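You operate a simulated robot arm through the tools that you are given. There is no shell and no other tool.

You run a simulated two-armed robot. Do the job below in one go: nothing can be reset, and whatever is moved stays where it is left.

TASK
Turn the current to 2, switch the control cabinet off and put the card from the rest in its drawer.
Fine: shut the drawer again.

It is judged by the outcome, as a careful person would: the job done as asked, and still so three seconds after it is handed in. It fails if anything else is knocked over, pushed out of place, dropped, spilled or broken.

THE ROBOT
Two 7-joint arms with fingered hands on one trunk that stands fixed in place. Base frame: the origin is at the foot of the trunk, x ahead of it, y to its left, z up. Units: mm, degrees, N and s.
The left shoulder is at [30, 136, 1255], the right one opposite. Each reaches about 1253 mm from its shoulder. Payload 5 kg a hand.
The TCP of each hand is the grasp point between the finger pads, 42 mm short of the fingertips. In the tool frame z runs along the fingers and y along their closing line. The gripper opens to 208 mm; its body begins 119 mm behind the TCP. The gripper is a hand of 4 fingers: y runs from the thumb to the fingers, the wrist lies at [0, 0, -332] in the tool frame.
Orientation is that of the tool frame in the base frame, as [roll, pitch, yaw] about the fixed x, y, z axes, in that order (R = Rz(yaw) Ry(pitch) Rx(roll)). With the fingers straight down and closing along the base's y, the tool's x points along the base's -x, its y along +y and its z along -z.

THE INTERFACE
- The arms move only by the tool move_arm. It takes "left_deltas", "right_deltas" or both (then of equal length, played together; a hand with none holds still); each is a list of rows, each a list of 6 numbers: the shift along the tool's x, y, z in mm, then the turn, a rotation vector about the tool's x, y, z in degrees. In form: [[x, y, z, wx, wy, wz], ...]. A call has 1 to 20 rows; each row shifts and turns the commanded pose from where the row before left it, along the tool's axes as they then stand. Each row takes 0.2 s and may step no farther than 50 mm and 8.6 degrees from the row before; otherwise, the whole call is refused. A pose out of reach is approached as far as the arm can. The call stops where the force on the tool passes 40 N (or 10 N more than at its start, if that is more) or the arm is blocked; 0.2 s more then pass. In this call time passes only in rows, and 0.2 s behind the last. It gives the time, the measured TCP pose, the force on the tool (base axes), the opening and the grip force at its end, in the units of the frame above (readings bear some noise), with the torque about the TCP (base axes, N m) and any sound that the robot's microphone picked up.
- Cameras (640 x 400 px; columns grow to the right, rows downward): "scene" is now at [29, 44, 1973.7]; the picture's right is [0.61, -0.79, 0.00], its down [-0.64, -0.49, -0.59] and it looks along [0.47, 0.36, -0.81] (base axes); focal length 352 px, centre (320, 200). "left" rides on the left gripper at [-101, 0, -145] in its tool frame; the picture's right is [0.00, -1.00, 0.00], its down [0.82, 0.00, -0.57] and it looks along [0.57, 0.00, 0.82] (tool axes); focal length 261 px, centre (320, 200). "right" rides on the right gripper at [101, 0, -145] in its tool frame; the picture's right is [-0.01, 1.00, 0.00], its down [-0.82, 0.00, -0.57] and it looks along [-0.57, 0.00, 0.82] (tool axes); focal length 261 px, centre (320, 200). There is no depth. A picture from a camera that has moved, and an enlarged one, comes with that camera's place and axes in the base frame and with its lens.
- camera(camera): a new picture of that camera. The clock stands still meanwhile.
- raise_lower(by): moves the trunk up (or, below 0, down) by that many mm; the arms and the scene camera ride with it, the base frame stays. It gives what a move gives, with no picture.
- finger_targets(finger1, finger2, finger3, thumb_bend, hand): sets how far each is bent, from 0 (flat) to 1 (curled in); at 0.3 the hand is open as for a grip, at 0.7 the pads meet at the TCP. One left out holds its place. A second passes; each finger stops where it meets its share of the squeeze, and holds until it gets a number again. It is the only way to open and close the hand. It gives what a move gives, with no picture; readings hold the bend of each and the force on the fingers (four entries, about 0 where the hand has none), thumb and palm.
- pan_tilt(pan, tilt): turns the head with the scene camera to pan (to the left, within 143 degrees either way) and tilt (down, from -29 to 69), counted from straight ahead of the robot. It gives what a move gives.
- close_up(camera, box): a new picture of the part [left, top, right, bottom] of that camera's present view, enlarged. The clock stands still meanwhile.
- hand_in(): hands the job in; it is judged then, once.

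Places have to be worked out from the pictures, the camera data and where the tool is seen. Open the grippers and draw the arms clear of the work before you hand the job in, unless the task says otherwise.

The tools are called after ">>>" by a JSON object that holds its "method" and its "body". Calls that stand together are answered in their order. move_arm: Moves the arms, as the interface text tells. Its arguments: {"type":"object","properties":{"left_deltas":{"type":"array","items":{"type":"array","items":{"type":"number"}}},"right_deltas":{"type":"array","items":{"type":"array","items":{"type":"number"}}}},"required":[]} The other tools are called the same way: raise_lower (by) moves the trunk up or down; finger_targets (finger1, finger2, finger3, thumb_bend, hand) moves the fingers one by one; pan_tilt (pan, tilt) turns the head that bears the scene camera; camera (camera) takes a picture; close_up (camera, box) takes an enlarged picture of a part of a camera's view; hand_in () hands the job in.

At the start:

```text
clock: 0.0
left_position: [550.5, 576.9, 1359.2]
left_ee_rot: [-179.9, -0.1, -180.0]
left_contact_force: [-0.7, -1.0, 0.8]
left_moment: [-0.01, -0.01, 0.0]
left_finger_gap: 207.9
left_grasp_force: 0.0
left_shape: jaw
left_bend: [0.3, 0.3, 0.3, 0.3]
left_finger forces: [0.0, 0.1, 0.0, 0.0, 0.0, 0.0]
right_position: [651.1, 40.0, 1357.1]
right_ee_rot: [-180.0, -0.1, -179.9]
right_contact_force: [-0.4, 0.1, 0.6]
right_moment: [0.04, 0.0, 0.02]
right_finger_gap: 207.9
right_grasp_force: 0.0
right_shape: jaw
right_bend: [0.3, 0.3, 0.3, 0.3]
right_finger forces: [0.0, 0.0, 0.1, 0.1, 0.0, 0.1]
trunk travel left (down, up): [-275.0, 215.0]
head pan, tilt (commanded): [37.7, 53.7]
```

scene: 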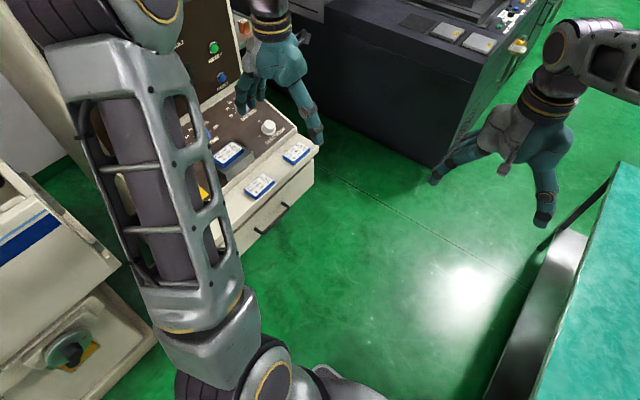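
right: 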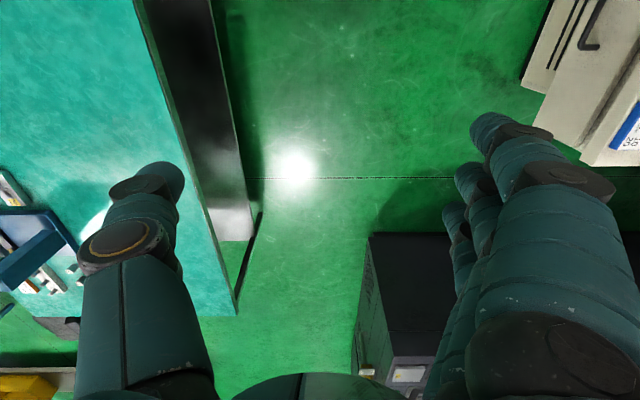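
left: 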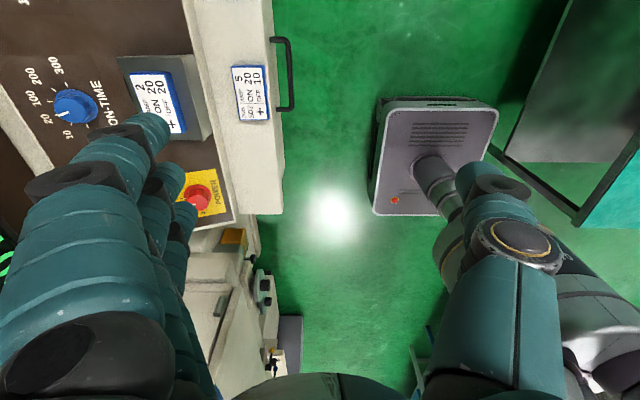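

I start by looking around: the cabinet with its sloped panel is to the left of the robot, with the left arm partly in the way. I turn the head toward it to see more.

>>> {"method": "pan_tilt", "body": {"pan": 60, "tilt": 45}}

>>> {"method": "camera", "body": {"camera": "scene"}}

>>> {"method": "close_up", "body": {"camera": "left", "box": [0, 0, 320, 200]}}

```text
clock: 0.9
left_position: [551.6, 577.6, 1359.8]
left_ee_rot: [-179.9, 0.1, 179.9]
left_contact_force: [-0.6, -0.3, -1.0]
left_moment: [0.0, 0.03, 0.01]
left_finger_gap: 207.8
left_grasp_force: 0.1
left_shape: jaw
left_bend: [0.3, 0.3, 0.3, 0.3]
left_finger forces: [0.1, 0.1, 0.1, 0.0, 0.0, 0.1]
right_position: [650.7, 40.1, 1358.0]
right_ee_rot: [-180.0, 0.0, 179.9]
right_contact_force: [0.0, -0.5, 0.8]
right_moment: [0.0, 0.04, -0.03]
right_finger_gap: 207.8
right_grasp_force: 0.0
right_shape: jaw
right_bend: [0.3, 0.3, 0.3, 0.3]
right_finger forces: [0.0, 0.1, 0.1, 0.0, 0.0, 0.1]
trunk travel left (down, up): [-275.0, 215.0]
head pan, tilt (commanded): [60.0, 45.0]
```

```text
taken
camera scene: at [11.7, 69.4, 1985.4], right [0.87, -0.5, 0.0], down [-0.35, -0.61, -0.71], along [0.35, 0.61, -0.71], focal length 352 px, centre (320, 200)
```

scene: 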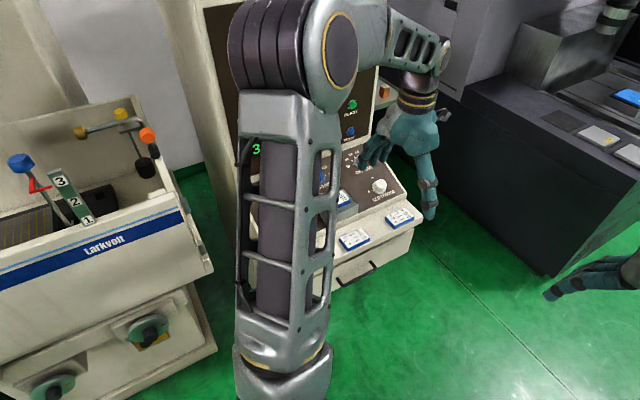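

```text
2.00 times, centred on (160, 100) of left
camera zoom: at [652.1, 578.3, 1504.7], right [0.0, -1.0, 0.0], down [-0.82, 0.0, 0.57], along [-0.57, 0.0, -0.82], focal length 521 px, centre (640, 400)
```

zoom: 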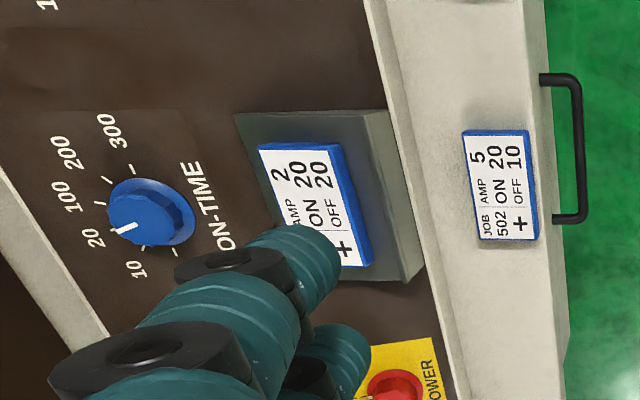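

The left arm hides the cabinet from the head. I move both arms: left hand forward-right and right hand further right, at unchanged height over free space, to clear the view.

>>> {"method": "move_arm", "body": {"left_deltas": [[-25, -30, 0, 0, 0, 0], [-25, -30, 0, 0, 0, 0], [-25, -30, 0, 0, 0, 0], [-25, -30, 0, 0, 0, 0], [-25, -30, 0, 0, 0, 0], [-25, -30, 0, 0, 0, 0], [-25, -30, 0, 0, 0, 0], [-25, -30, 0, 0, 0, 0], [-25, -30, 0, 0, 0, 0], [-25, -30, 0, 0, 0, 0]], "right_deltas": [[0, -25, 0, 0, 0, 0], [0, -25, 0, 0, 0, 0], [0, -25, 0, 0, 0, 0], [0, -25, 0, 0, 0, 0], [0, -25, 0, 0, 0, 0], [0, -25, 0, 0, 0, 0], [0, -25, 0, 0, 0, 0], [0, -25, 0, 0, 0, 0], [0, -25, 0, 0, 0, 0], [0, -25, 0, 0, 0, 0]]}}

>>> {"method": "camera", "body": {"camera": "scene"}}

```text
clock: 3.1
left_position: [803.6, 278.6, 1360.3]
left_ee_rot: [179.9, -0.1, -180.0]
left_contact_force: [1.2, -1.0, -0.1]
left_moment: [0.09, 0.09, -0.04]
left_finger_gap: 207.8
left_grasp_force: 0.0
left_shape: jaw
left_bend: [0.3, 0.3, 0.3, 0.3]
left_finger forces: [0.1, 0.1, 0.1, 0.0, 0.0, 0.1]
right_position: [651.6, -213.8, 1355.4]
right_ee_rot: [179.9, 0.0, -180.0]
right_contact_force: [0.3, -1.8, -0.3]
right_moment: [0.2, 0.05, 0.01]
right_finger_gap: 207.8
right_grasp_force: 0.0
right_shape: jaw
right_bend: [0.3, 0.3, 0.3, 0.3]
right_finger forces: [0.1, 0.0, 0.0, 0.1, 0.0, 0.0]
trunk travel left (down, up): [-275.0, 215.0]
head pan, tilt (commanded): [60.0, 45.0]
```

```text
taken
camera scene: at [13.3, 66.4, 1985.5], right [0.87, -0.5, 0.0], down [-0.35, -0.61, -0.71], along [0.35, 0.61, -0.71], focal length 352 px, centre (320, 200)
```

scene: 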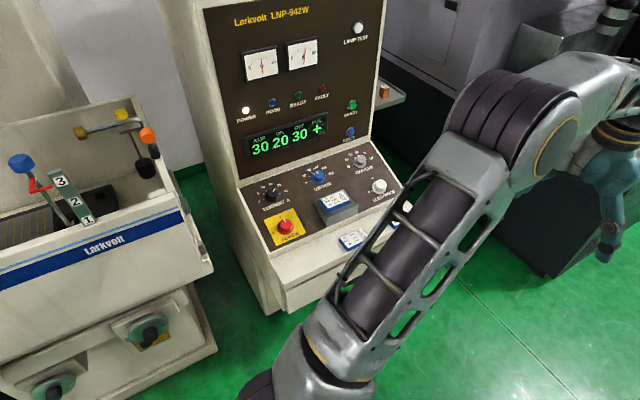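

Now the cabinet is visible: display "30 20 30 +", knobs, a red POWER button, the card rest and drawer. I zoom in on the panels.

>>> {"method": "close_up", "body": {"camera": "scene", "box": [220, 80, 420, 205]}}

>>> {"method": "close_up", "body": {"camera": "scene", "box": [230, 160, 410, 272]}}

>>> {"method": "close_up", "body": {"camera": "scene", "box": [200, 0, 400, 125]}}

>>> {"method": "close_up", "body": {"camera": "scene", "box": [0, 80, 260, 240]}}

```text
3.20 times, centred on (320, 142) of scene
camera zoom: at [13.3, 66.4, 1985.5], right [0.87, -0.5, 0.0], down [-0.35, -0.61, -0.71], along [0.35, 0.61, -0.71], focal length 1127 px, centre (320, 384)
```

zoom: 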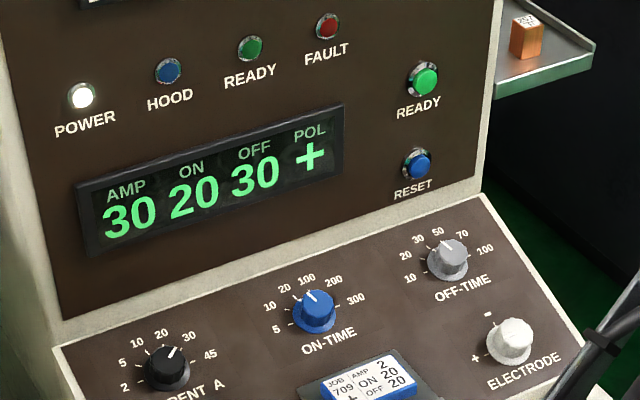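

```text
3.56 times, centred on (320, 216) of scene
camera zoom: at [13.3, 66.4, 1985.5], right [0.87, -0.5, 0.0], down [-0.35, -0.61, -0.71], along [0.35, 0.61, -0.71], focal length 1252 px, centre (320, 143)
```

zoom: 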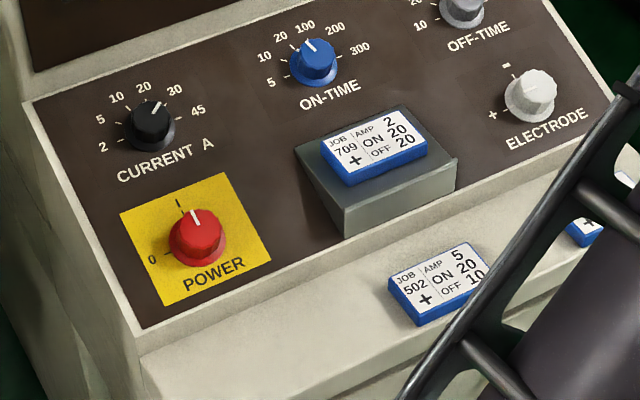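

```text
3.20 times, centred on (300, 62) of scene
camera zoom: at [13.3, 66.4, 1985.5], right [0.87, -0.5, 0.0], down [-0.35, -0.61, -0.71], along [0.35, 0.61, -0.71], focal length 1127 px, centre (384, 640)
```

zoom: 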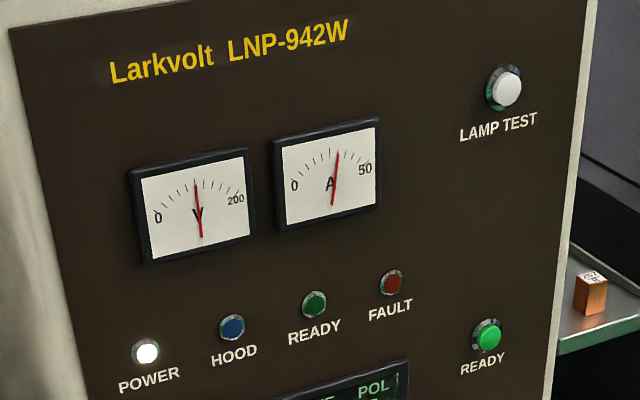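

```text
2.46 times, centred on (130, 160) of scene
camera zoom: at [13.3, 66.4, 1985.5], right [0.87, -0.5, 0.0], down [-0.35, -0.61, -0.71], along [0.35, 0.61, -0.71], focal length 867 px, centre (788, 298)
```

zoom: 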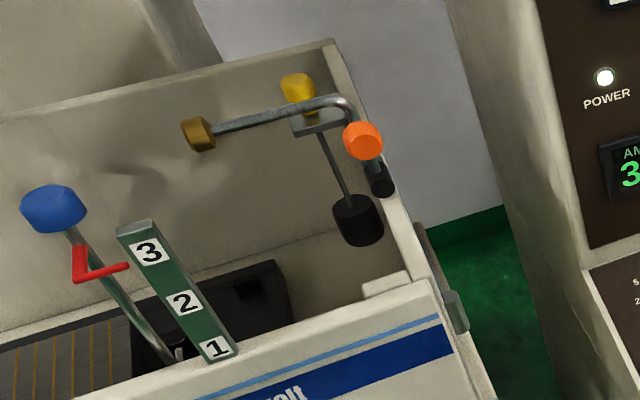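

The display reads AMP 30, ON 20, OFF 30. CURRENT knob is about (334, 983, 1060), POWER about (325, 860, 1006), card 709 sits on the rest near (520, 870). I bring the left hand back to about (560, 450, 1360) and yaw it 90° so that its camera faces the cabinet front.

>>> {"method": "move_arm", "body": {"left_deltas": [[30.4, 21.4, 0, 0, 0, 0], [30.4, 21.4, 0, 0, 0, 0], [30.4, 21.4, 0, 0, 0, 0], [30.4, 21.4, 0, 0, 0, 0], [30.4, 21.4, 0, 0, 0, 0], [30.4, 21.4, 0, 0, 0, 0], [30.4, 21.4, 0, 0, 0, 0], [30.4, 21.4, 0, 0, 0, 0], [0, 0, 0, 0, 0, 8.2], [0, 0, 0, 0, 0, 8.2], [0, 0, 0, 0, 0, 8.2], [0, 0, 0, 0, 0, 8.2], [0, 0, 0, 0, 0, 8.2], [0, 0, 0, 0, 0, 8.2], [0, 0, 0, 0, 0, 8.2], [0, 0, 0, 0, 0, 8.2], [0, 0, 0, 0, 0, 8.2], [0, 0, 0, 0, 0, 8.2]]}}

>>> {"method": "camera", "body": {"camera": "left"}}

>>> {"method": "camera", "body": {"camera": "scene"}}

```text
clock: 6.9
left_position: [557.9, 448.4, 1358.2]
left_ee_rot: [-180.0, 0.1, 97.9]
left_contact_force: [-0.3, 0.0, -0.3]
left_moment: [0.01, -0.02, 0.03]
left_finger_gap: 207.8
left_grasp_force: 0.1
left_shape: jaw
left_bend: [0.3, 0.3, 0.3, 0.3]
left_finger forces: [0.0, 0.0, 0.0, 0.0, 0.1, 0.1]
right_position: [650.7, -210.3, 1357.8]
right_ee_rot: [-179.9, 0.0, 180.0]
right_contact_force: [-0.1, -0.2, 0.7]
right_moment: [-0.03, -0.03, -0.02]
right_finger_gap: 207.8
right_grasp_force: 0.1
right_shape: jaw
right_bend: [0.3, 0.3, 0.3, 0.3]
right_finger forces: [0.0, 0.1, 0.0, 0.0, 0.1, 0.0]
trunk travel left (down, up): [-275.0, 215.0]
head pan, tilt (commanded): [60.0, 45.0]
```

```text
taken
camera left: at [572.3, 349.2, 1504.6], right [-0.99, -0.14, 0.0], down [-0.12, 0.81, 0.57], along [-0.08, 0.57, -0.82], focal length 261 px, centre (320, 200)
```

left: 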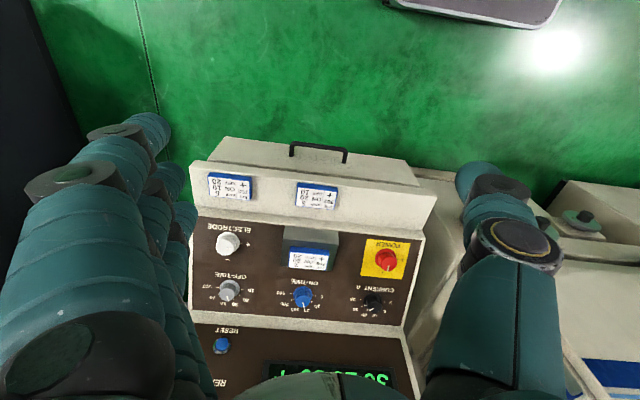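

```text
taken
camera scene: at [11.3, 69.5, 1985.4], right [0.87, -0.5, 0.0], down [-0.35, -0.61, -0.71], along [0.35, 0.61, -0.71], focal length 352 px, centre (320, 200)
```

scene: 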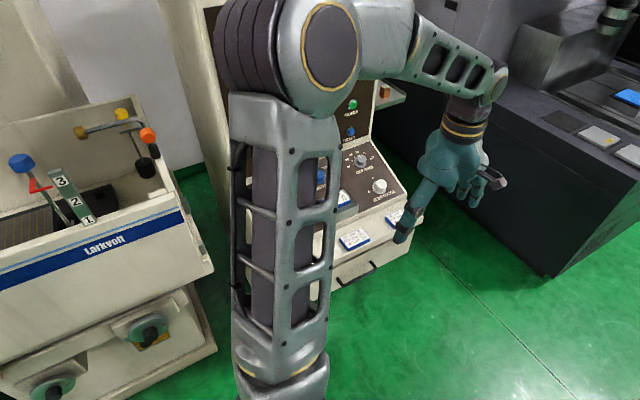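

The left camera now shows the whole console upside down. I zoom in to see the drawer, rest and cards.

>>> {"method": "close_up", "body": {"camera": "left", "box": [170, 120, 460, 300]}}

>>> {"method": "close_up", "body": {"camera": "left", "box": [180, 200, 430, 356]}}

```text
2.21 times, centred on (315, 210) of left
camera zoom: at [572.3, 349.2, 1504.6], right [-0.99, -0.14, 0.0], down [-0.12, 0.81, 0.57], along [-0.08, 0.57, -0.82], focal length 575 px, centre (331, 178)
```

zoom: 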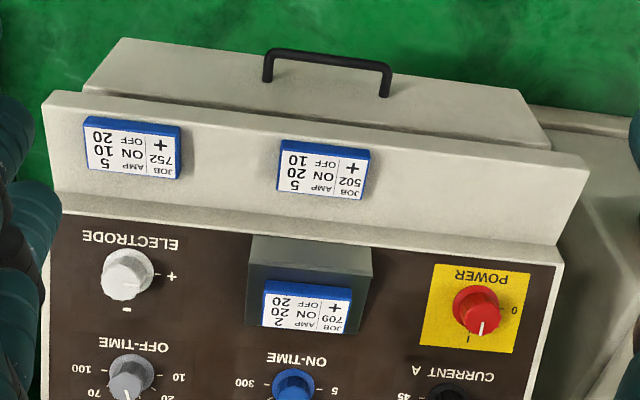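

```text
2.56 times, centred on (305, 278) of left
camera zoom: at [572.3, 349.2, 1504.6], right [-0.99, -0.14, 0.0], down [-0.12, 0.81, 0.57], along [-0.08, 0.57, -0.82], focal length 667 px, centre (358, 0)
```

zoom: 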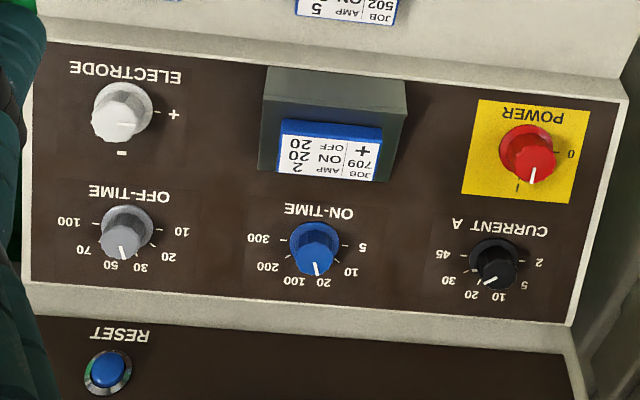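

There is one drawer (handle around (535, 654, 785)), card 709 lies on the rest, cards 502 and 752 lie on the ledge. I tilt the left hand about 25° to face the sloped panel and bring it to about (430, 760, 1250) for a close look.

>>> {"method": "move_arm", "body": {"left_deltas": [[0, 0, 0, 0, 0, 7.9], [0, 0, 0, 0, 8.4, 0], [0, 0, 0, 0, 8.3, 0], [0, 0, 0, 0, 8.3, 0], [23.7, -12.8, 23, 0, 0, 0], [23.7, -12.8, 23, 0, 0, 0], [23.7, -12.8, 23, 0, 0, 0], [23.7, -12.8, 23, 0, 0, 0], [23.7, -12.8, 23, 0, 0, 0], [23.7, -12.8, 23, 0, 0, 0], [23.7, -12.8, 23, 0, 0, 0], [23.7, -12.8, 23, 0, 0, 0], [23.7, -12.8, 23, 0, 0, 0], [23.7, -12.8, 23, 0, 0, 0]]}}

>>> {"method": "camera", "body": {"camera": "left"}}

>>> {"method": "camera", "body": {"camera": "scene"}}

```text
clock: 9.9
left_position: [429.1, 761.7, 1251.1]
left_ee_rot: [-180.0, -25.0, 89.9]
left_contact_force: [0.0, 0.3, 0.2]
left_moment: [-0.01, 0.06, 0.04]
left_finger_gap: 207.9
left_grasp_force: 0.1
left_shape: jaw
left_bend: [0.3, 0.3, 0.3, 0.3]
left_finger forces: [0.0, 0.0, 0.1, 0.0, 0.1, 0.1]
right_position: [650.2, -210.0, 1358.7]
right_ee_rot: [-180.0, 0.0, 180.0]
right_contact_force: [-0.1, 0.9, 1.0]
right_moment: [-0.08, -0.05, 0.0]
right_finger_gap: 207.9
right_grasp_force: 0.0
right_shape: jaw
right_bend: [0.3, 0.3, 0.3, 0.3]
right_finger forces: [0.0, 0.0, 0.0, 0.0, 0.0, 0.0]
trunk travel left (down, up): [-275.0, 215.0]
head pan, tilt (commanded): [60.0, 45.0]
```

```text
taken
camera left: at [429.3, 609.0, 1340.6], right [-1.0, 0.0, 0.0], down [0.0, 0.5, 0.86], along [0.0, 0.86, -0.5], focal length 261 px, centre (320, 200)
```

left: 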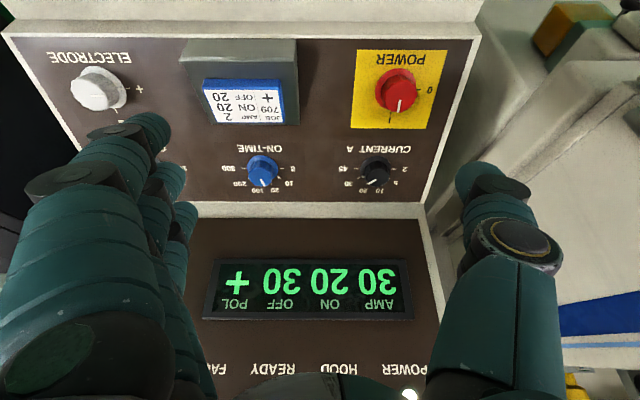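

```text
taken
camera scene: at [11.4, 71.1, 1985.4], right [0.87, -0.5, 0.0], down [-0.35, -0.61, -0.71], along [0.35, 0.61, -0.71], focal length 352 px, centre (320, 200)
```

scene: 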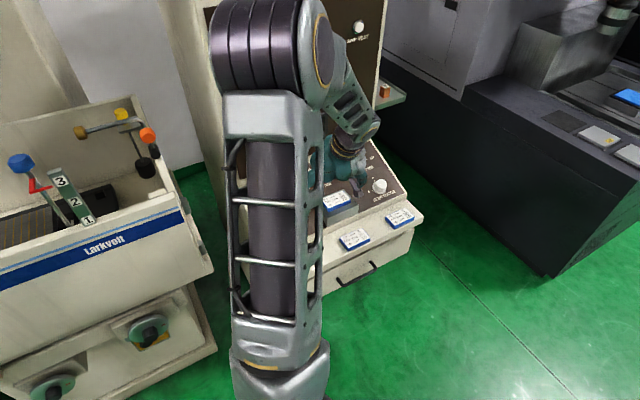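

I zoom in for accurate pixel positions of the knobs, label and panel edges.

>>> {"method": "close_up", "body": {"camera": "left", "box": [300, 20, 500, 145]}}

>>> {"method": "close_up", "body": {"camera": "left", "box": [300, 100, 500, 225]}}

>>> {"method": "close_up", "body": {"camera": "left", "box": [140, 0, 340, 125]}}

```text
3.20 times, centred on (400, 82) of left
camera zoom: at [429.3, 609.0, 1340.6], right [-1.0, 0.0, 0.0], down [0.0, 0.5, 0.86], along [0.0, 0.86, -0.5], focal length 834 px, centre (64, 576)
```

zoom: 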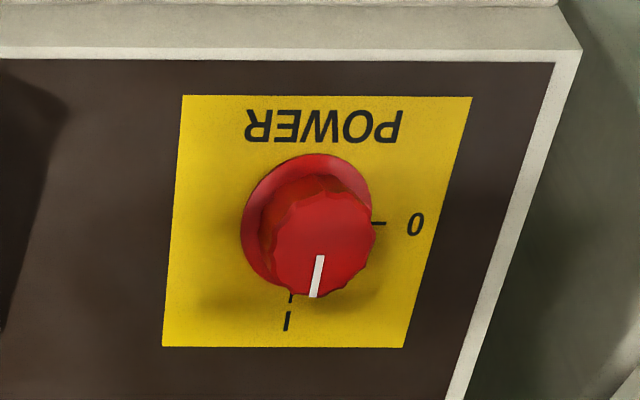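

```text
3.20 times, centred on (400, 162) of left
camera zoom: at [429.3, 609.0, 1340.6], right [-1.0, 0.0, 0.0], down [0.0, 0.5, 0.86], along [0.0, 0.86, -0.5], focal length 834 px, centre (64, 320)
```

zoom: 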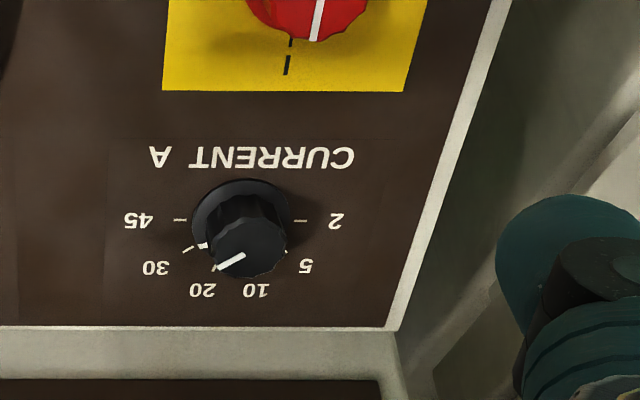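

```text
3.20 times, centred on (240, 62) of left
camera zoom: at [429.3, 609.0, 1340.6], right [-1.0, 0.0, 0.0], down [0.0, 0.5, 0.86], along [0.0, 0.86, -0.5], focal length 834 px, centre (576, 640)
```

zoom: 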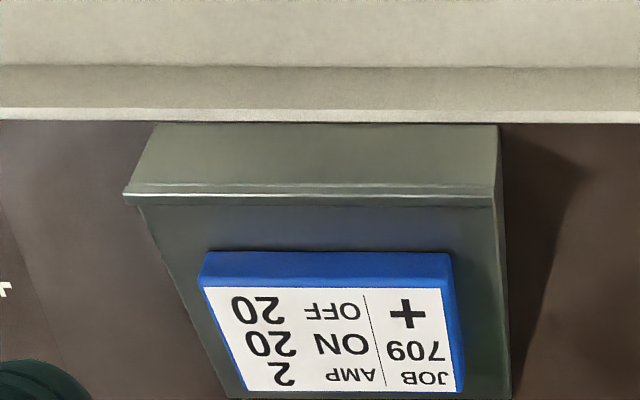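

Panel slope works out to about 20.5°, the CURRENT scale goes 2 (−90°) to 45 (+90°) in 36° steps, now at 30; POWER turns 90° from I to 0. I half-close the left fingers to about 0.5 and move to a pre-grasp about 130 mm above the CURRENT knob.

>>> {"method": "finger_targets", "body": {"hand": "left", "finger1": 0.5, "finger2": 0.5, "finger3": 0.5, "thumb_bend": 0.5}}

>>> {"method": "move_arm", "body": {"left_deltas": [[0, 0, 0, 0, -4.5, 0], [22.7, -16.2, 19.5, 0, 0, 0], [22.7, -16.2, 19.5, 0, 0, 0], [22.7, -16.2, 19.5, 0, 0, 0], [22.7, -16.2, 19.5, 0, 0, 0], [22.7, -16.2, 19.5, 0, 0, 0], [22.7, -16.2, 19.5, 0, 0, 0]]}}

>>> {"method": "camera", "body": {"camera": "left"}}

>>> {"method": "camera", "body": {"camera": "scene"}}

```text
clock: 10.9
left_position: [429.5, 759.9, 1251.5]
left_ee_rot: [-180.0, -25.0, 90.1]
left_contact_force: [0.3, -0.8, 0.5]
left_moment: [-0.04, -0.01, 0.04]
left_finger_gap: 121.5
left_grasp_force: 0.1
left_shape: fingers
left_bend: [0.5, 0.5, 0.5, 0.5]
left_finger forces: [0.0, 0.0, 0.0, 0.0, 0.0, 0.0]
right_position: [651.0, -210.5, 1358.4]
right_ee_rot: [179.9, -0.1, -180.0]
right_contact_force: [-0.7, -0.7, -0.4]
right_moment: [-0.01, 0.01, 0.0]
right_finger_gap: 207.6
right_grasp_force: 0.0
right_shape: jaw
right_bend: [0.3, 0.3, 0.3, 0.3]
right_finger forces: [0.0, 0.0, 0.0, 0.0, 0.0, 0.1]
trunk travel left (down, up): [-275.0, 215.0]
head pan, tilt (commanded): [60.0, 45.0]
```

```text
clock: 12.5
left_position: [332.4, 930.9, 1186.7]
left_ee_rot: [-180.0, -20.3, 90.2]
left_contact_force: [0.8, 0.0, -0.2]
left_moment: [-0.07, 0.06, 0.01]
left_finger_gap: 121.4
left_grasp_force: 0.0
left_shape: fingers
left_bend: [0.5, 0.5, 0.5, 0.5]
left_finger forces: [0.0, 0.0, 0.1, 0.0, 0.0, 0.1]
right_position: [650.2, -209.0, 1358.5]
right_ee_rot: [-180.0, -0.1, -180.0]
right_contact_force: [-0.4, 1.3, 0.2]
right_moment: [-0.16, -0.01, 0.01]
right_finger_gap: 208.1
right_grasp_force: 0.1
right_shape: jaw
right_bend: [0.3, 0.3, 0.3, 0.3]
right_finger forces: [0.0, 0.1, 0.0, 0.1, 0.0, 0.1]
trunk travel left (down, up): [-275.0, 215.0]
head pan, tilt (commanded): [60.0, 45.0]
```

```text
taken
camera left: at [333.3, 785.8, 1288.3], right [-1.0, -0.01, 0.0], down [0.0, 0.57, 0.82], along [0.0, 0.82, -0.57], focal length 261 px, centre (320, 200)
```

left: 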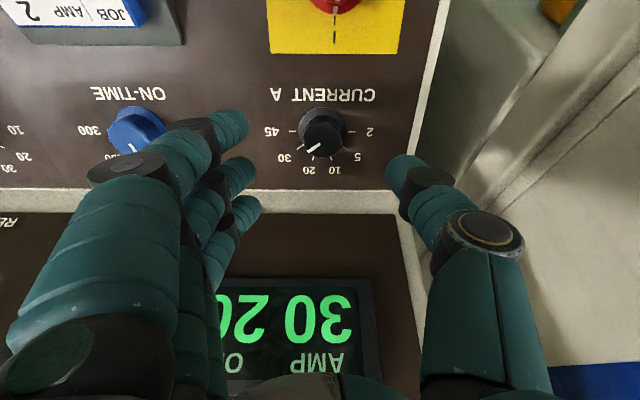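

```text
taken
camera scene: at [10.9, 72.0, 1985.3], right [0.87, -0.5, 0.0], down [-0.35, -0.61, -0.71], along [0.35, 0.61, -0.71], focal length 352 px, centre (320, 200)
```

scene: 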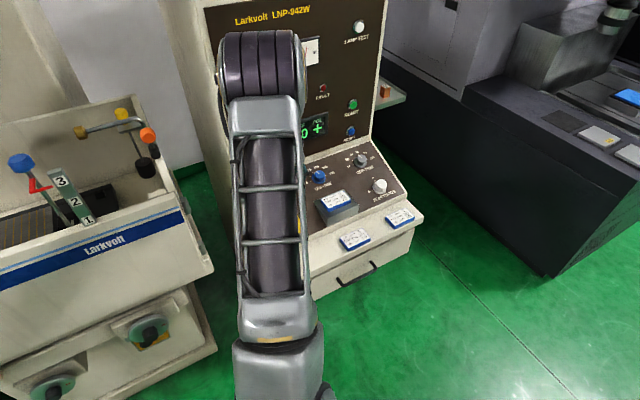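

The knob is well centred sideways (x≈331). I zoom in for a precise knob position.

>>> {"method": "close_up", "body": {"camera": "left", "box": [260, 60, 420, 160]}}

>>> {"method": "close_up", "body": {"camera": "left", "box": [0, 0, 450, 281]}}

```text
4.00 times, centred on (340, 110) of left
camera zoom: at [333.3, 785.8, 1288.3], right [-1.0, -0.01, 0.0], down [0.0, 0.57, 0.82], along [0.0, 0.82, -0.57], focal length 1043 px, centre (240, 560)
```

zoom: 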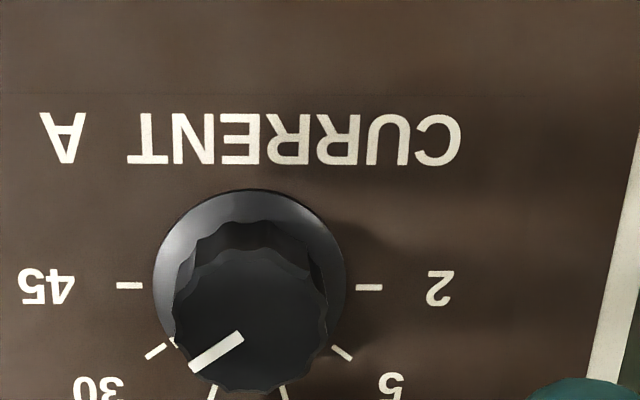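

```text
1.42 times, centred on (225, 140) of left
camera zoom: at [333.3, 785.8, 1288.3], right [-1.0, -0.01, 0.0], down [0.0, 0.57, 0.82], along [0.0, 0.82, -0.57], focal length 371 px, centre (455, 285)
```

zoom: 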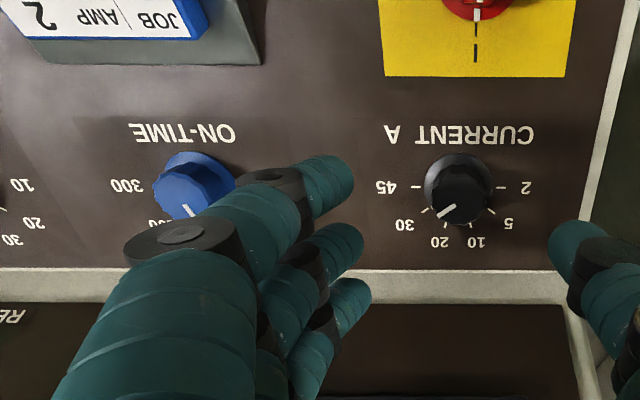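

Refined: CURRENT knob base centre (330.6, 983, 1059.7), skirt radius ~27, cap radius ~19.5, cap top ~23 mm above the panel. I correct the sideways offset, roll +36° for a counter-clockwise stroke, and descend to ~55 mm TCP height.

>>> {"method": "move_arm", "body": {"left_deltas": [[4.4, -1.8, 0, 0, 0, 0], [0, 0, 0, 0, 0, 7.2], [0, 0, 0, 0, 0, 7.2], [0, 0, 0, 0, 0, 7.2], [0, 0, 0, 0, 0, 7.2], [0, 0, 0, 0, 0, 7.2], [0, 0, 16, 0, 0, 0], [0, 0, 16, 0, 0, 0], [0, 0, 16, 0, 0, 0], [0, 0, 16, 0, 0, 0], [0, 0, 16, 0, 0, 0]]}}

>>> {"method": "camera", "body": {"camera": "left"}}

>>> {"method": "close_up", "body": {"camera": "left", "box": [200, 100, 440, 250]}}

```text
clock: 14.9
left_position: [331.5, 963.5, 1114.4]
left_ee_rot: [-167.6, -16.5, 52.3]
left_contact_force: [0.2, 0.9, 0.1]
left_moment: [-0.08, 0.03, 0.01]
left_finger_gap: 121.3
left_grasp_force: 0.1
left_shape: fingers
left_bend: [0.5, 0.5, 0.5, 0.5]
left_finger forces: [0.0, 0.1, 0.1, 0.0, 0.0, 0.0]
right_position: [650.1, -209.8, 1357.2]
right_ee_rot: [180.0, 0.0, 180.0]
right_contact_force: [0.1, -0.3, -0.6]
right_moment: [-0.04, -0.01, -0.02]
right_finger_gap: 208.1
right_grasp_force: 0.0
right_shape: jaw
right_bend: [0.3, 0.3, 0.3, 0.3]
right_finger forces: [0.0, 0.1, 0.1, 0.0, 0.0, 0.1]
trunk travel left (down, up): [-275.0, 215.0]
head pan, tilt (commanded): [60.0, 45.0]
```

```text
taken
camera left: at [272.0, 835.1, 1222.2], right [-0.81, 0.55, 0.2], down [0.48, 0.42, 0.77], along [0.33, 0.72, -0.61], focal length 261 px, centre (320, 200)
```

left: 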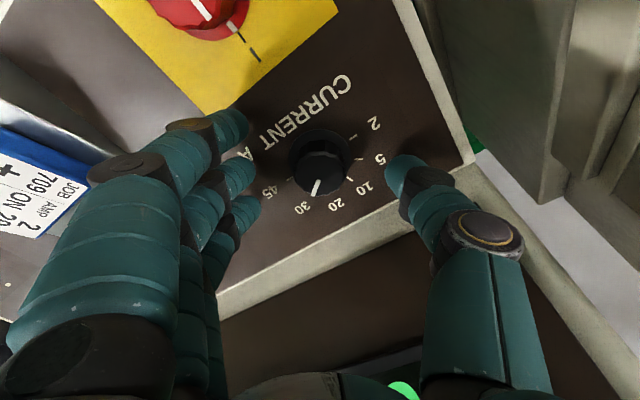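

```text
2.67 times, centred on (320, 175) of left
camera zoom: at [272.0, 835.1, 1222.2], right [-0.81, 0.55, 0.2], down [0.48, 0.42, 0.77], along [0.33, 0.72, -0.61], focal length 695 px, centre (320, 267)
```

zoom: 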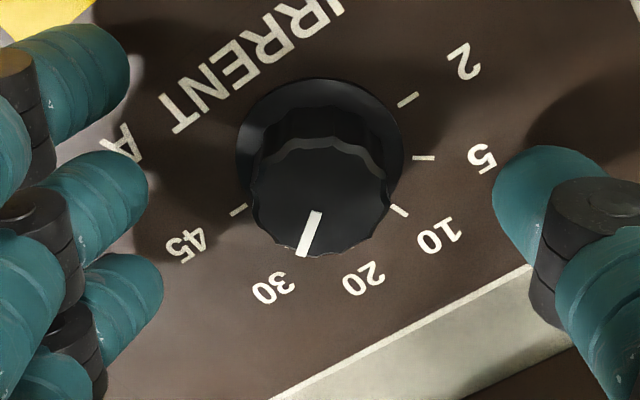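

TCP is about 58 mm above the panel and centred on the knob. I go 8 mm further down and close the fingers partway to check alignment before gripping.

>>> {"method": "move_arm", "body": {"left_deltas": [[0, 0, 4, 0, 0, 0], [0, 0, 4, 0, 0, 0]]}}

>>> {"method": "finger_targets", "body": {"hand": "left", "finger1": 0.59, "finger2": 0.59, "finger3": 0.59, "thumb_bend": 0.59}}

>>> {"method": "close_up", "body": {"camera": "left", "box": [200, 100, 440, 250]}}

```text
clock: 15.5
left_position: [330.9, 965.0, 1108.0]
left_ee_rot: [-167.6, -16.6, 52.3]
left_contact_force: [0.7, 0.5, -0.4]
left_moment: [-0.02, 0.04, -0.01]
left_finger_gap: 121.5
left_grasp_force: 0.0
left_shape: fingers
left_bend: [0.5, 0.5, 0.5, 0.5]
left_finger forces: [0.1, 0.0, 0.0, 0.0, 0.1, 0.0]
right_position: [649.7, -211.3, 1357.6]
right_ee_rot: [180.0, 0.0, -180.0]
right_contact_force: [0.7, -1.0, 0.2]
right_moment: [-0.02, 0.01, 0.0]
right_finger_gap: 207.6
right_grasp_force: 0.1
right_shape: jaw
right_bend: [0.3, 0.3, 0.3, 0.3]
right_finger forces: [0.0, 0.0, 0.1, 0.0, 0.0, 0.0]
trunk travel left (down, up): [-275.0, 215.0]
head pan, tilt (commanded): [60.0, 45.0]
```

```text
clock: 16.5
left_position: [330.3, 964.8, 1109.1]
left_ee_rot: [-167.7, -16.4, 52.3]
left_contact_force: [0.6, 0.0, 0.2]
left_moment: [0.0, -0.06, -0.04]
left_finger_gap: 76.7
left_grasp_force: 0.1
left_shape: fingers
left_bend: [0.59, 0.59, 0.59, 0.59]
left_finger forces: [0.0, 0.0, 0.0, 0.1, 0.0, 0.0]
right_position: [650.2, -211.0, 1358.0]
right_ee_rot: [180.0, 0.0, 179.9]
right_contact_force: [0.0, 0.1, -0.7]
right_moment: [-0.02, 0.03, 0.03]
right_finger_gap: 207.6
right_grasp_force: 0.0
right_shape: jaw
right_bend: [0.3, 0.3, 0.3, 0.3]
right_finger forces: [0.1, 0.0, 0.1, 0.0, 0.0, 0.0]
trunk travel left (down, up): [-275.0, 215.0]
head pan, tilt (commanded): [60.0, 45.0]
```

```text
2.67 times, centred on (320, 175) of left
camera zoom: at [271.4, 837.5, 1216.0], right [-0.81, 0.55, 0.2], down [0.48, 0.42, 0.77], along [0.33, 0.72, -0.61], focal length 695 px, centre (320, 267)
```

zoom: 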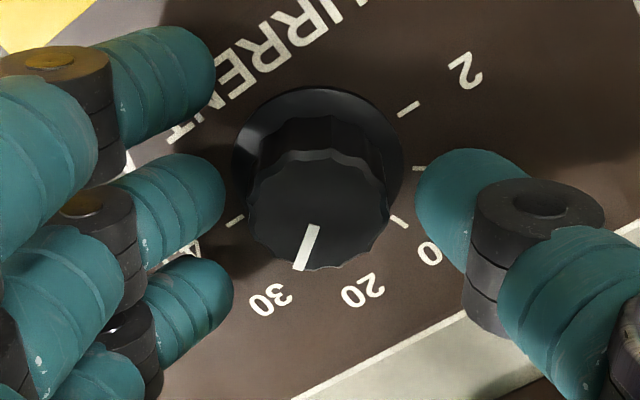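

Fingertips (middle finger and thumb) now straddle the cap at its height, roughly 28–31 mm from the axis. I close only the middle finger and the thumb onto the knob.

>>> {"method": "finger_targets", "body": {"hand": "left", "finger2": 0.68, "thumb_bend": 0.68}}

>>> {"method": "close_up", "body": {"camera": "left", "box": [200, 100, 440, 250]}}

```text
clock: 17.5
left_position: [329.7, 964.7, 1109.7]
left_ee_rot: [-167.7, -16.4, 52.3]
left_contact_force: [-1.9, 2.0, -1.7]
left_moment: [0.03, -0.02, -0.06]
left_finger_gap: 66.4
left_grasp_force: 9.7
left_shape: fingers
left_bend: [0.59, 0.63, 0.59, 0.65]
left_finger forces: [0.1, 8.8, 0.0, 0.0, 11.2, 0.0]
right_position: [649.5, -210.6, 1357.8]
right_ee_rot: [-180.0, 0.1, 179.9]
right_contact_force: [-0.6, -0.3, -0.8]
right_moment: [-0.03, 0.04, -0.01]
right_finger_gap: 208.2
right_grasp_force: 0.0
right_shape: jaw
right_bend: [0.3, 0.3, 0.3, 0.3]
right_finger forces: [0.1, 0.1, 0.1, 0.1, 0.0, 0.0]
trunk travel left (down, up): [-275.0, 215.0]
head pan, tilt (commanded): [60.0, 45.0]
```

```text
2.67 times, centred on (320, 175) of left
camera zoom: at [271.1, 837.8, 1215.9], right [-0.81, 0.55, 0.2], down [0.48, 0.42, 0.77], along [0.33, 0.72, -0.61], focal length 695 px, centre (320, 267)
```

zoom: 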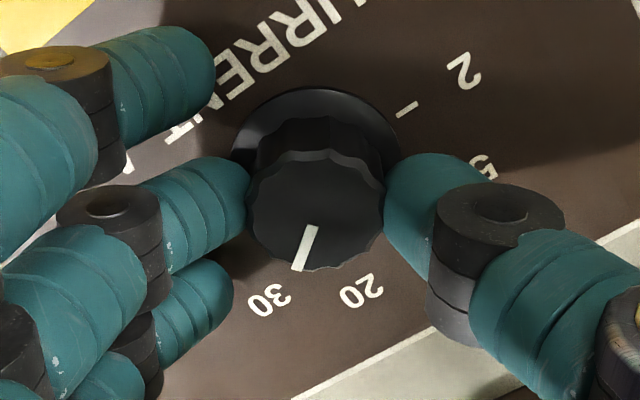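

Both touch the knob with about 10 N. I turn counter-clockwise 36° (−z) first and check whether the knob follows.

>>> {"method": "move_arm", "body": {"left_deltas": [[0, 0, 0, 0, 0, -6], [0, 0, 0, 0, 0, -6], [0, 0, 0, 0, 0, -6], [0, 0, 0, 0, 0, -6], [0, 0, 0, 0, 0, -6], [0, 0, 0, 0, 0, -6]]}}

>>> {"method": "close_up", "body": {"camera": "left", "box": [200, 100, 440, 250]}}

>>> {"method": "camera", "body": {"camera": "left"}}

```text
clock: 18.9
left_position: [329.4, 965.1, 1108.2]
left_ee_rot: [-180.0, -20.5, 90.2]
left_contact_force: [-4.2, 5.2, -1.5]
left_moment: [0.04, 0.12, 0.0]
left_finger_gap: 66.3
left_grasp_force: 10.3
left_shape: fingers
left_bend: [0.59, 0.63, 0.59, 0.65]
left_finger forces: [0.0, 7.8, 0.0, 0.0, 12.3, 0.0]
right_position: [650.6, -210.5, 1358.2]
right_ee_rot: [180.0, 0.0, 180.0]
right_contact_force: [0.3, -0.1, 0.3]
right_moment: [-0.02, 0.03, -0.01]
right_finger_gap: 207.7
right_grasp_force: 0.1
right_shape: jaw
right_bend: [0.3, 0.3, 0.3, 0.3]
right_finger forces: [0.0, 0.0, 0.0, 0.0, 0.0, 0.1]
trunk travel left (down, up): [-275.0, 215.0]
head pan, tilt (commanded): [60.0, 45.0]
```

```text
2.67 times, centred on (320, 175) of left
camera zoom: at [330.2, 819.5, 1209.2], right [-1.0, -0.01, 0.0], down [-0.01, 0.57, 0.82], along [-0.01, 0.82, -0.57], focal length 695 px, centre (320, 267)
```

zoom: 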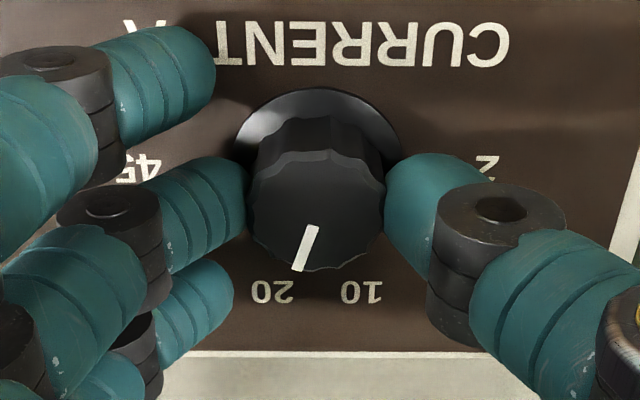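

```text
taken
camera left: at [330.2, 819.5, 1209.2], right [-1.0, -0.01, 0.0], down [-0.01, 0.57, 0.82], along [-0.01, 0.82, -0.57], focal length 261 px, centre (320, 200)
```

left: 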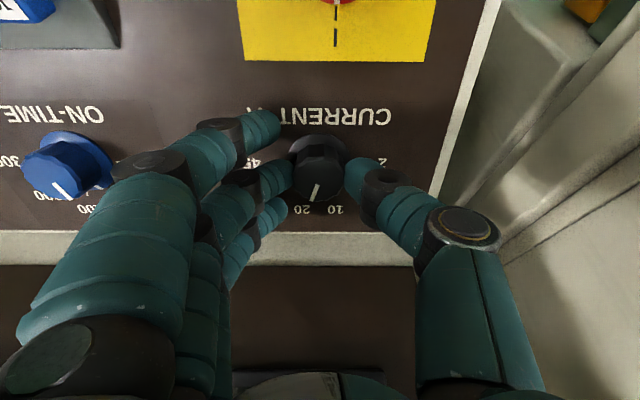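

The knob follows without slip and now points at 20. I continue 36° more (to 10), then I'll release, roll back and regrip.

>>> {"method": "move_arm", "body": {"left_deltas": [[0, 0, 0, 0, 0, -6], [0, 0, 0, 0, 0, -6], [0, 0, 0, 0, 0, -6], [0, 0, 0, 0, 0, -6], [0, 0, 0, 0, 0, -6], [0, 0, 0, 0, 0, -6]]}}

>>> {"method": "finger_targets", "body": {"hand": "left", "finger2": 0.58, "thumb_bend": 0.58}}

>>> {"method": "camera", "body": {"camera": "left"}}

>>> {"method": "close_up", "body": {"camera": "left", "box": [200, 100, 440, 250]}}

```text
clock: 20.3
left_position: [330.8, 963.3, 1108.6]
left_ee_rot: [167.5, -16.3, 128.0]
left_contact_force: [-5.3, -0.5, -4.0]
left_moment: [-0.02, 0.18, 0.02]
left_finger_gap: 67.1
left_grasp_force: 9.3
left_shape: fingers
left_bend: [0.59, 0.63, 0.59, 0.65]
left_finger forces: [0.0, 6.9, 0.1, 0.0, 12.3, 0.0]
right_position: [650.3, -210.9, 1358.5]
right_ee_rot: [180.0, 0.0, -179.9]
right_contact_force: [0.4, -0.4, -0.3]
right_moment: [0.06, 0.06, 0.02]
right_finger_gap: 207.8
right_grasp_force: 0.0
right_shape: jaw
right_bend: [0.3, 0.3, 0.3, 0.3]
right_finger forces: [0.0, 0.1, 0.0, 0.1, 0.1, 0.0]
trunk travel left (down, up): [-275.0, 215.0]
head pan, tilt (commanded): [60.0, 45.0]
```

```text
clock: 21.3
left_position: [330.0, 964.0, 1108.5]
left_ee_rot: [167.6, -16.5, 127.9]
left_contact_force: [0.0, 0.3, 0.0]
left_moment: [-0.07, 0.0, 0.02]
left_finger_gap: 80.6
left_grasp_force: 0.1
left_shape: fingers
left_bend: [0.59, 0.57, 0.59, 0.57]
left_finger forces: [0.0, 0.1, 0.1, 0.0, 0.0, 0.0]
right_position: [650.1, -209.9, 1358.0]
right_ee_rot: [180.0, 0.0, -180.0]
right_contact_force: [0.5, 0.1, -1.4]
right_moment: [-0.03, -0.03, 0.01]
right_finger_gap: 207.7
right_grasp_force: 0.0
right_shape: jaw
right_bend: [0.3, 0.3, 0.3, 0.3]
right_finger forces: [0.0, 0.0, 0.1, 0.0, 0.1, 0.1]
trunk travel left (down, up): [-275.0, 215.0]
head pan, tilt (commanded): [60.0, 45.0]
```

```text
taken
camera left: at [389.7, 837.4, 1216.3], right [-0.81, -0.56, -0.21], down [-0.49, 0.42, 0.77], along [-0.34, 0.72, -0.61], focal length 261 px, centre (320, 200)
```

left: 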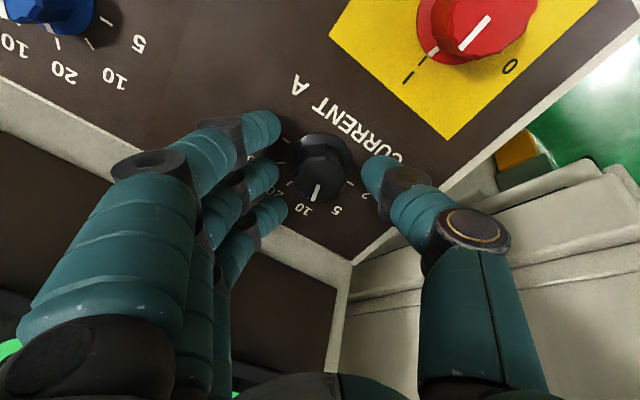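

```text
2.67 times, centred on (320, 175) of left
camera zoom: at [389.7, 837.4, 1216.3], right [-0.81, -0.56, -0.21], down [-0.49, 0.42, 0.77], along [-0.34, 0.72, -0.61], focal length 695 px, centre (320, 267)
```

zoom: 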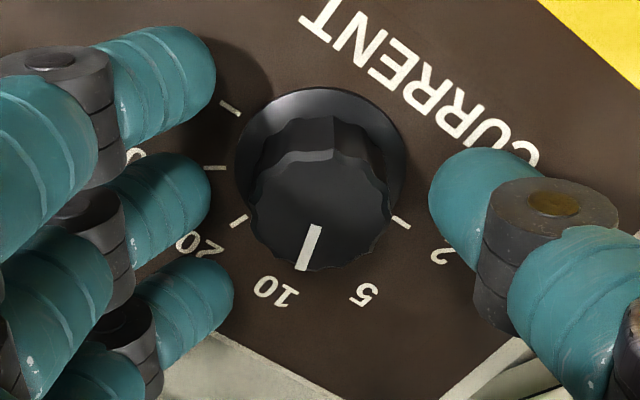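

The knob points at 10. I roll the open hand back 72°, regrip and turn another 72°.

>>> {"method": "move_arm", "body": {"left_deltas": [[0, 0, 0, 0, 0, 7.2], [0, 0, 0, 0, 0, 7.2], [0, 0, 0, 0, 0, 7.2], [0, 0, 0, 0, 0, 7.2], [0, 0, 0, 0, 0, 7.2], [0, 0, 0, 0, 0, 7.2], [0, 0, 0, 0, 0, 7.2], [0, 0, 0, 0, 0, 7.2], [0, 0, 0, 0, 0, 7.2], [0, 0, 0, 0, 0, 7.2]]}}

>>> {"method": "finger_targets", "body": {"hand": "left", "finger2": 0.68, "thumb_bend": 0.68}}

>>> {"method": "move_arm", "body": {"left_deltas": [[0, 0, 0, 0, 0, -6], [0, 0, 0, 0, 0, -6], [0, 0, 0, 0, 0, -6], [0, 0, 0, 0, 0, -6], [0, 0, 0, 0, 0, -6], [0, 0, 0, 0, 0, -6], [0, 0, 0, 0, 0, -6], [0, 0, 0, 0, 0, -6], [0, 0, 0, 0, 0, -6], [0, 0, 0, 0, 0, -6], [0, 0, 0, 0, 0, -6], [0, 0, 0, 0, 0, -6]]}}

>>> {"method": "close_up", "body": {"camera": "left", "box": [200, 100, 440, 250]}}

```text
clock: 23.5
left_position: [330.0, 964.4, 1108.1]
left_ee_rot: [-167.6, -16.4, 52.1]
left_contact_force: [0.3, -0.1, -0.3]
left_moment: [0.01, 0.03, 0.0]
left_finger_gap: 80.4
left_grasp_force: 0.1
left_shape: fingers
left_bend: [0.59, 0.57, 0.59, 0.57]
left_finger forces: [0.0, 0.0, 0.1, 0.0, 0.0, 0.0]
right_position: [650.7, -209.9, 1357.4]
right_ee_rot: [179.9, 0.0, -180.0]
right_contact_force: [-0.2, 0.5, -0.7]
right_moment: [-0.03, -0.01, 0.03]
right_finger_gap: 207.7
right_grasp_force: 0.0
right_shape: jaw
right_bend: [0.3, 0.3, 0.3, 0.3]
right_finger forces: [0.0, 0.0, 0.0, 0.0, 0.0, 0.1]
trunk travel left (down, up): [-275.0, 215.0]
head pan, tilt (commanded): [60.0, 45.0]
```

```text
clock: 24.5
left_position: [329.7, 964.5, 1108.2]
left_ee_rot: [-167.5, -16.5, 52.3]
left_contact_force: [-1.7, 3.1, -0.4]
left_moment: [0.05, 0.06, 0.01]
left_finger_gap: 66.4
left_grasp_force: 10.0
left_shape: fingers
left_bend: [0.59, 0.63, 0.59, 0.65]
left_finger forces: [0.0, 8.2, 0.0, 0.0, 11.9, 0.0]
right_position: [650.5, -210.8, 1358.4]
right_ee_rot: [-180.0, 0.1, 179.9]
right_contact_force: [-0.6, -0.2, -0.5]
right_moment: [0.02, 0.02, -0.01]
right_finger_gap: 207.6
right_grasp_force: 0.0
right_shape: jaw
right_bend: [0.3, 0.3, 0.3, 0.3]
right_finger forces: [0.0, 0.1, 0.0, 0.0, 0.1, 0.0]
trunk travel left (down, up): [-275.0, 215.0]
head pan, tilt (commanded): [60.0, 45.0]
```

```text
clock: 27.1
left_position: [330.9, 964.5, 1108.5]
left_ee_rot: [167.6, -16.4, 127.9]
left_contact_force: [-7.1, -3.3, -3.5]
left_moment: [-0.12, 0.24, 0.08]
left_finger_gap: 67.1
left_grasp_force: 10.4
left_shape: fingers
left_bend: [0.59, 0.63, 0.59, 0.65]
left_finger forces: [0.0, 6.2, 0.1, 0.1, 14.2, 0.0]
right_position: [648.6, -211.2, 1357.2]
right_ee_rot: [180.0, 0.0, -180.0]
right_contact_force: [-0.5, -0.8, -0.2]
right_moment: [0.01, -0.01, 0.04]
right_finger_gap: 207.7
right_grasp_force: 0.1
right_shape: jaw
right_bend: [0.3, 0.3, 0.3, 0.3]
right_finger forces: [0.0, 0.0, 0.0, 0.0, 0.1, 0.0]
trunk travel left (down, up): [-275.0, 215.0]
head pan, tilt (commanded): [60.0, 45.0]
```

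```text
2.67 times, centred on (320, 175) of left
camera zoom: at [390.1, 837.4, 1216.2], right [-0.8, -0.56, -0.21], down [-0.49, 0.42, 0.77], along [-0.34, 0.72, -0.61], focal length 695 px, centre (320, 267)
```

zoom: 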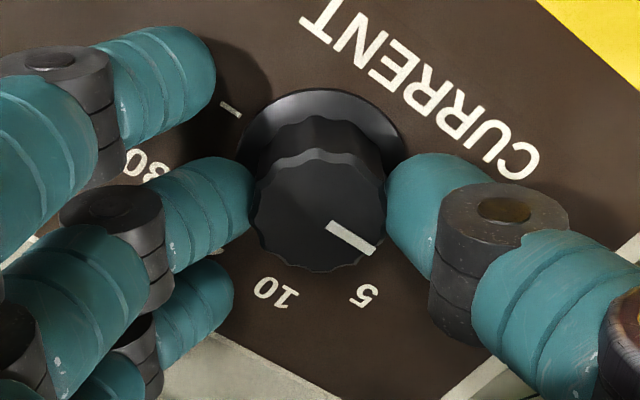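

The pointer has moved past 5 toward 2; I open the fingers to read the position and the display.

>>> {"method": "finger_targets", "body": {"hand": "left", "finger2": 0.55, "thumb_bend": 0.55}}

>>> {"method": "close_up", "body": {"camera": "left", "box": [200, 100, 440, 250]}}

>>> {"method": "camera", "body": {"camera": "scene"}}

```text
clock: 28.1
left_position: [330.9, 964.6, 1108.0]
left_ee_rot: [167.6, -16.5, 127.9]
left_contact_force: [0.1, -0.4, -0.1]
left_moment: [-0.04, -0.03, -0.01]
left_finger_gap: 85.1
left_grasp_force: 0.0
left_shape: fingers
left_bend: [0.59, 0.55, 0.59, 0.55]
left_finger forces: [0.0, 0.0, 0.0, 0.0, 0.0, 0.0]
right_position: [650.4, -210.1, 1357.2]
right_ee_rot: [-179.9, 0.0, -179.9]
right_contact_force: [0.2, 0.0, -0.4]
right_moment: [0.03, -0.01, 0.0]
right_finger_gap: 207.6
right_grasp_force: 0.0
right_shape: jaw
right_bend: [0.3, 0.3, 0.3, 0.3]
right_finger forces: [0.0, 0.0, 0.0, 0.0, 0.1, 0.0]
trunk travel left (down, up): [-275.0, 215.0]
head pan, tilt (commanded): [60.0, 45.0]
```

```text
2.67 times, centred on (320, 175) of left
camera zoom: at [390.5, 837.6, 1216.3], right [-0.81, -0.56, -0.21], down [-0.49, 0.42, 0.77], along [-0.34, 0.72, -0.61], focal length 695 px, centre (320, 267)
```

zoom: 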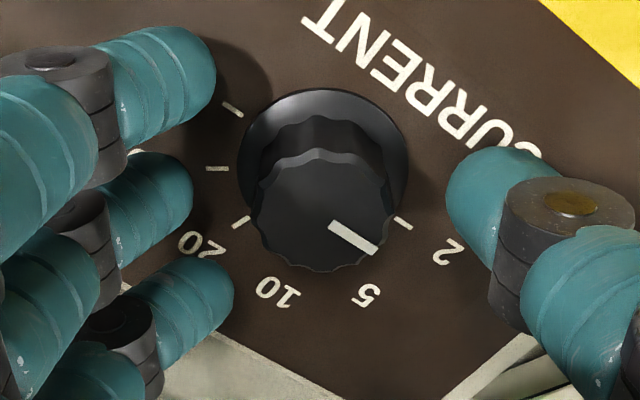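

```text
taken
camera scene: at [11.2, 69.6, 1985.4], right [0.87, -0.5, 0.0], down [-0.35, -0.61, -0.71], along [0.35, 0.61, -0.71], focal length 352 px, centre (320, 200)
```

scene: 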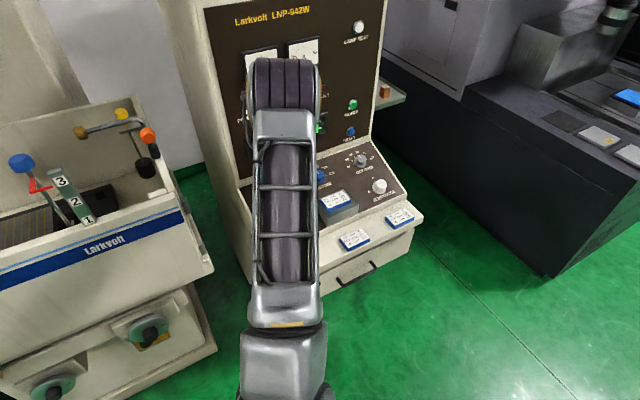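

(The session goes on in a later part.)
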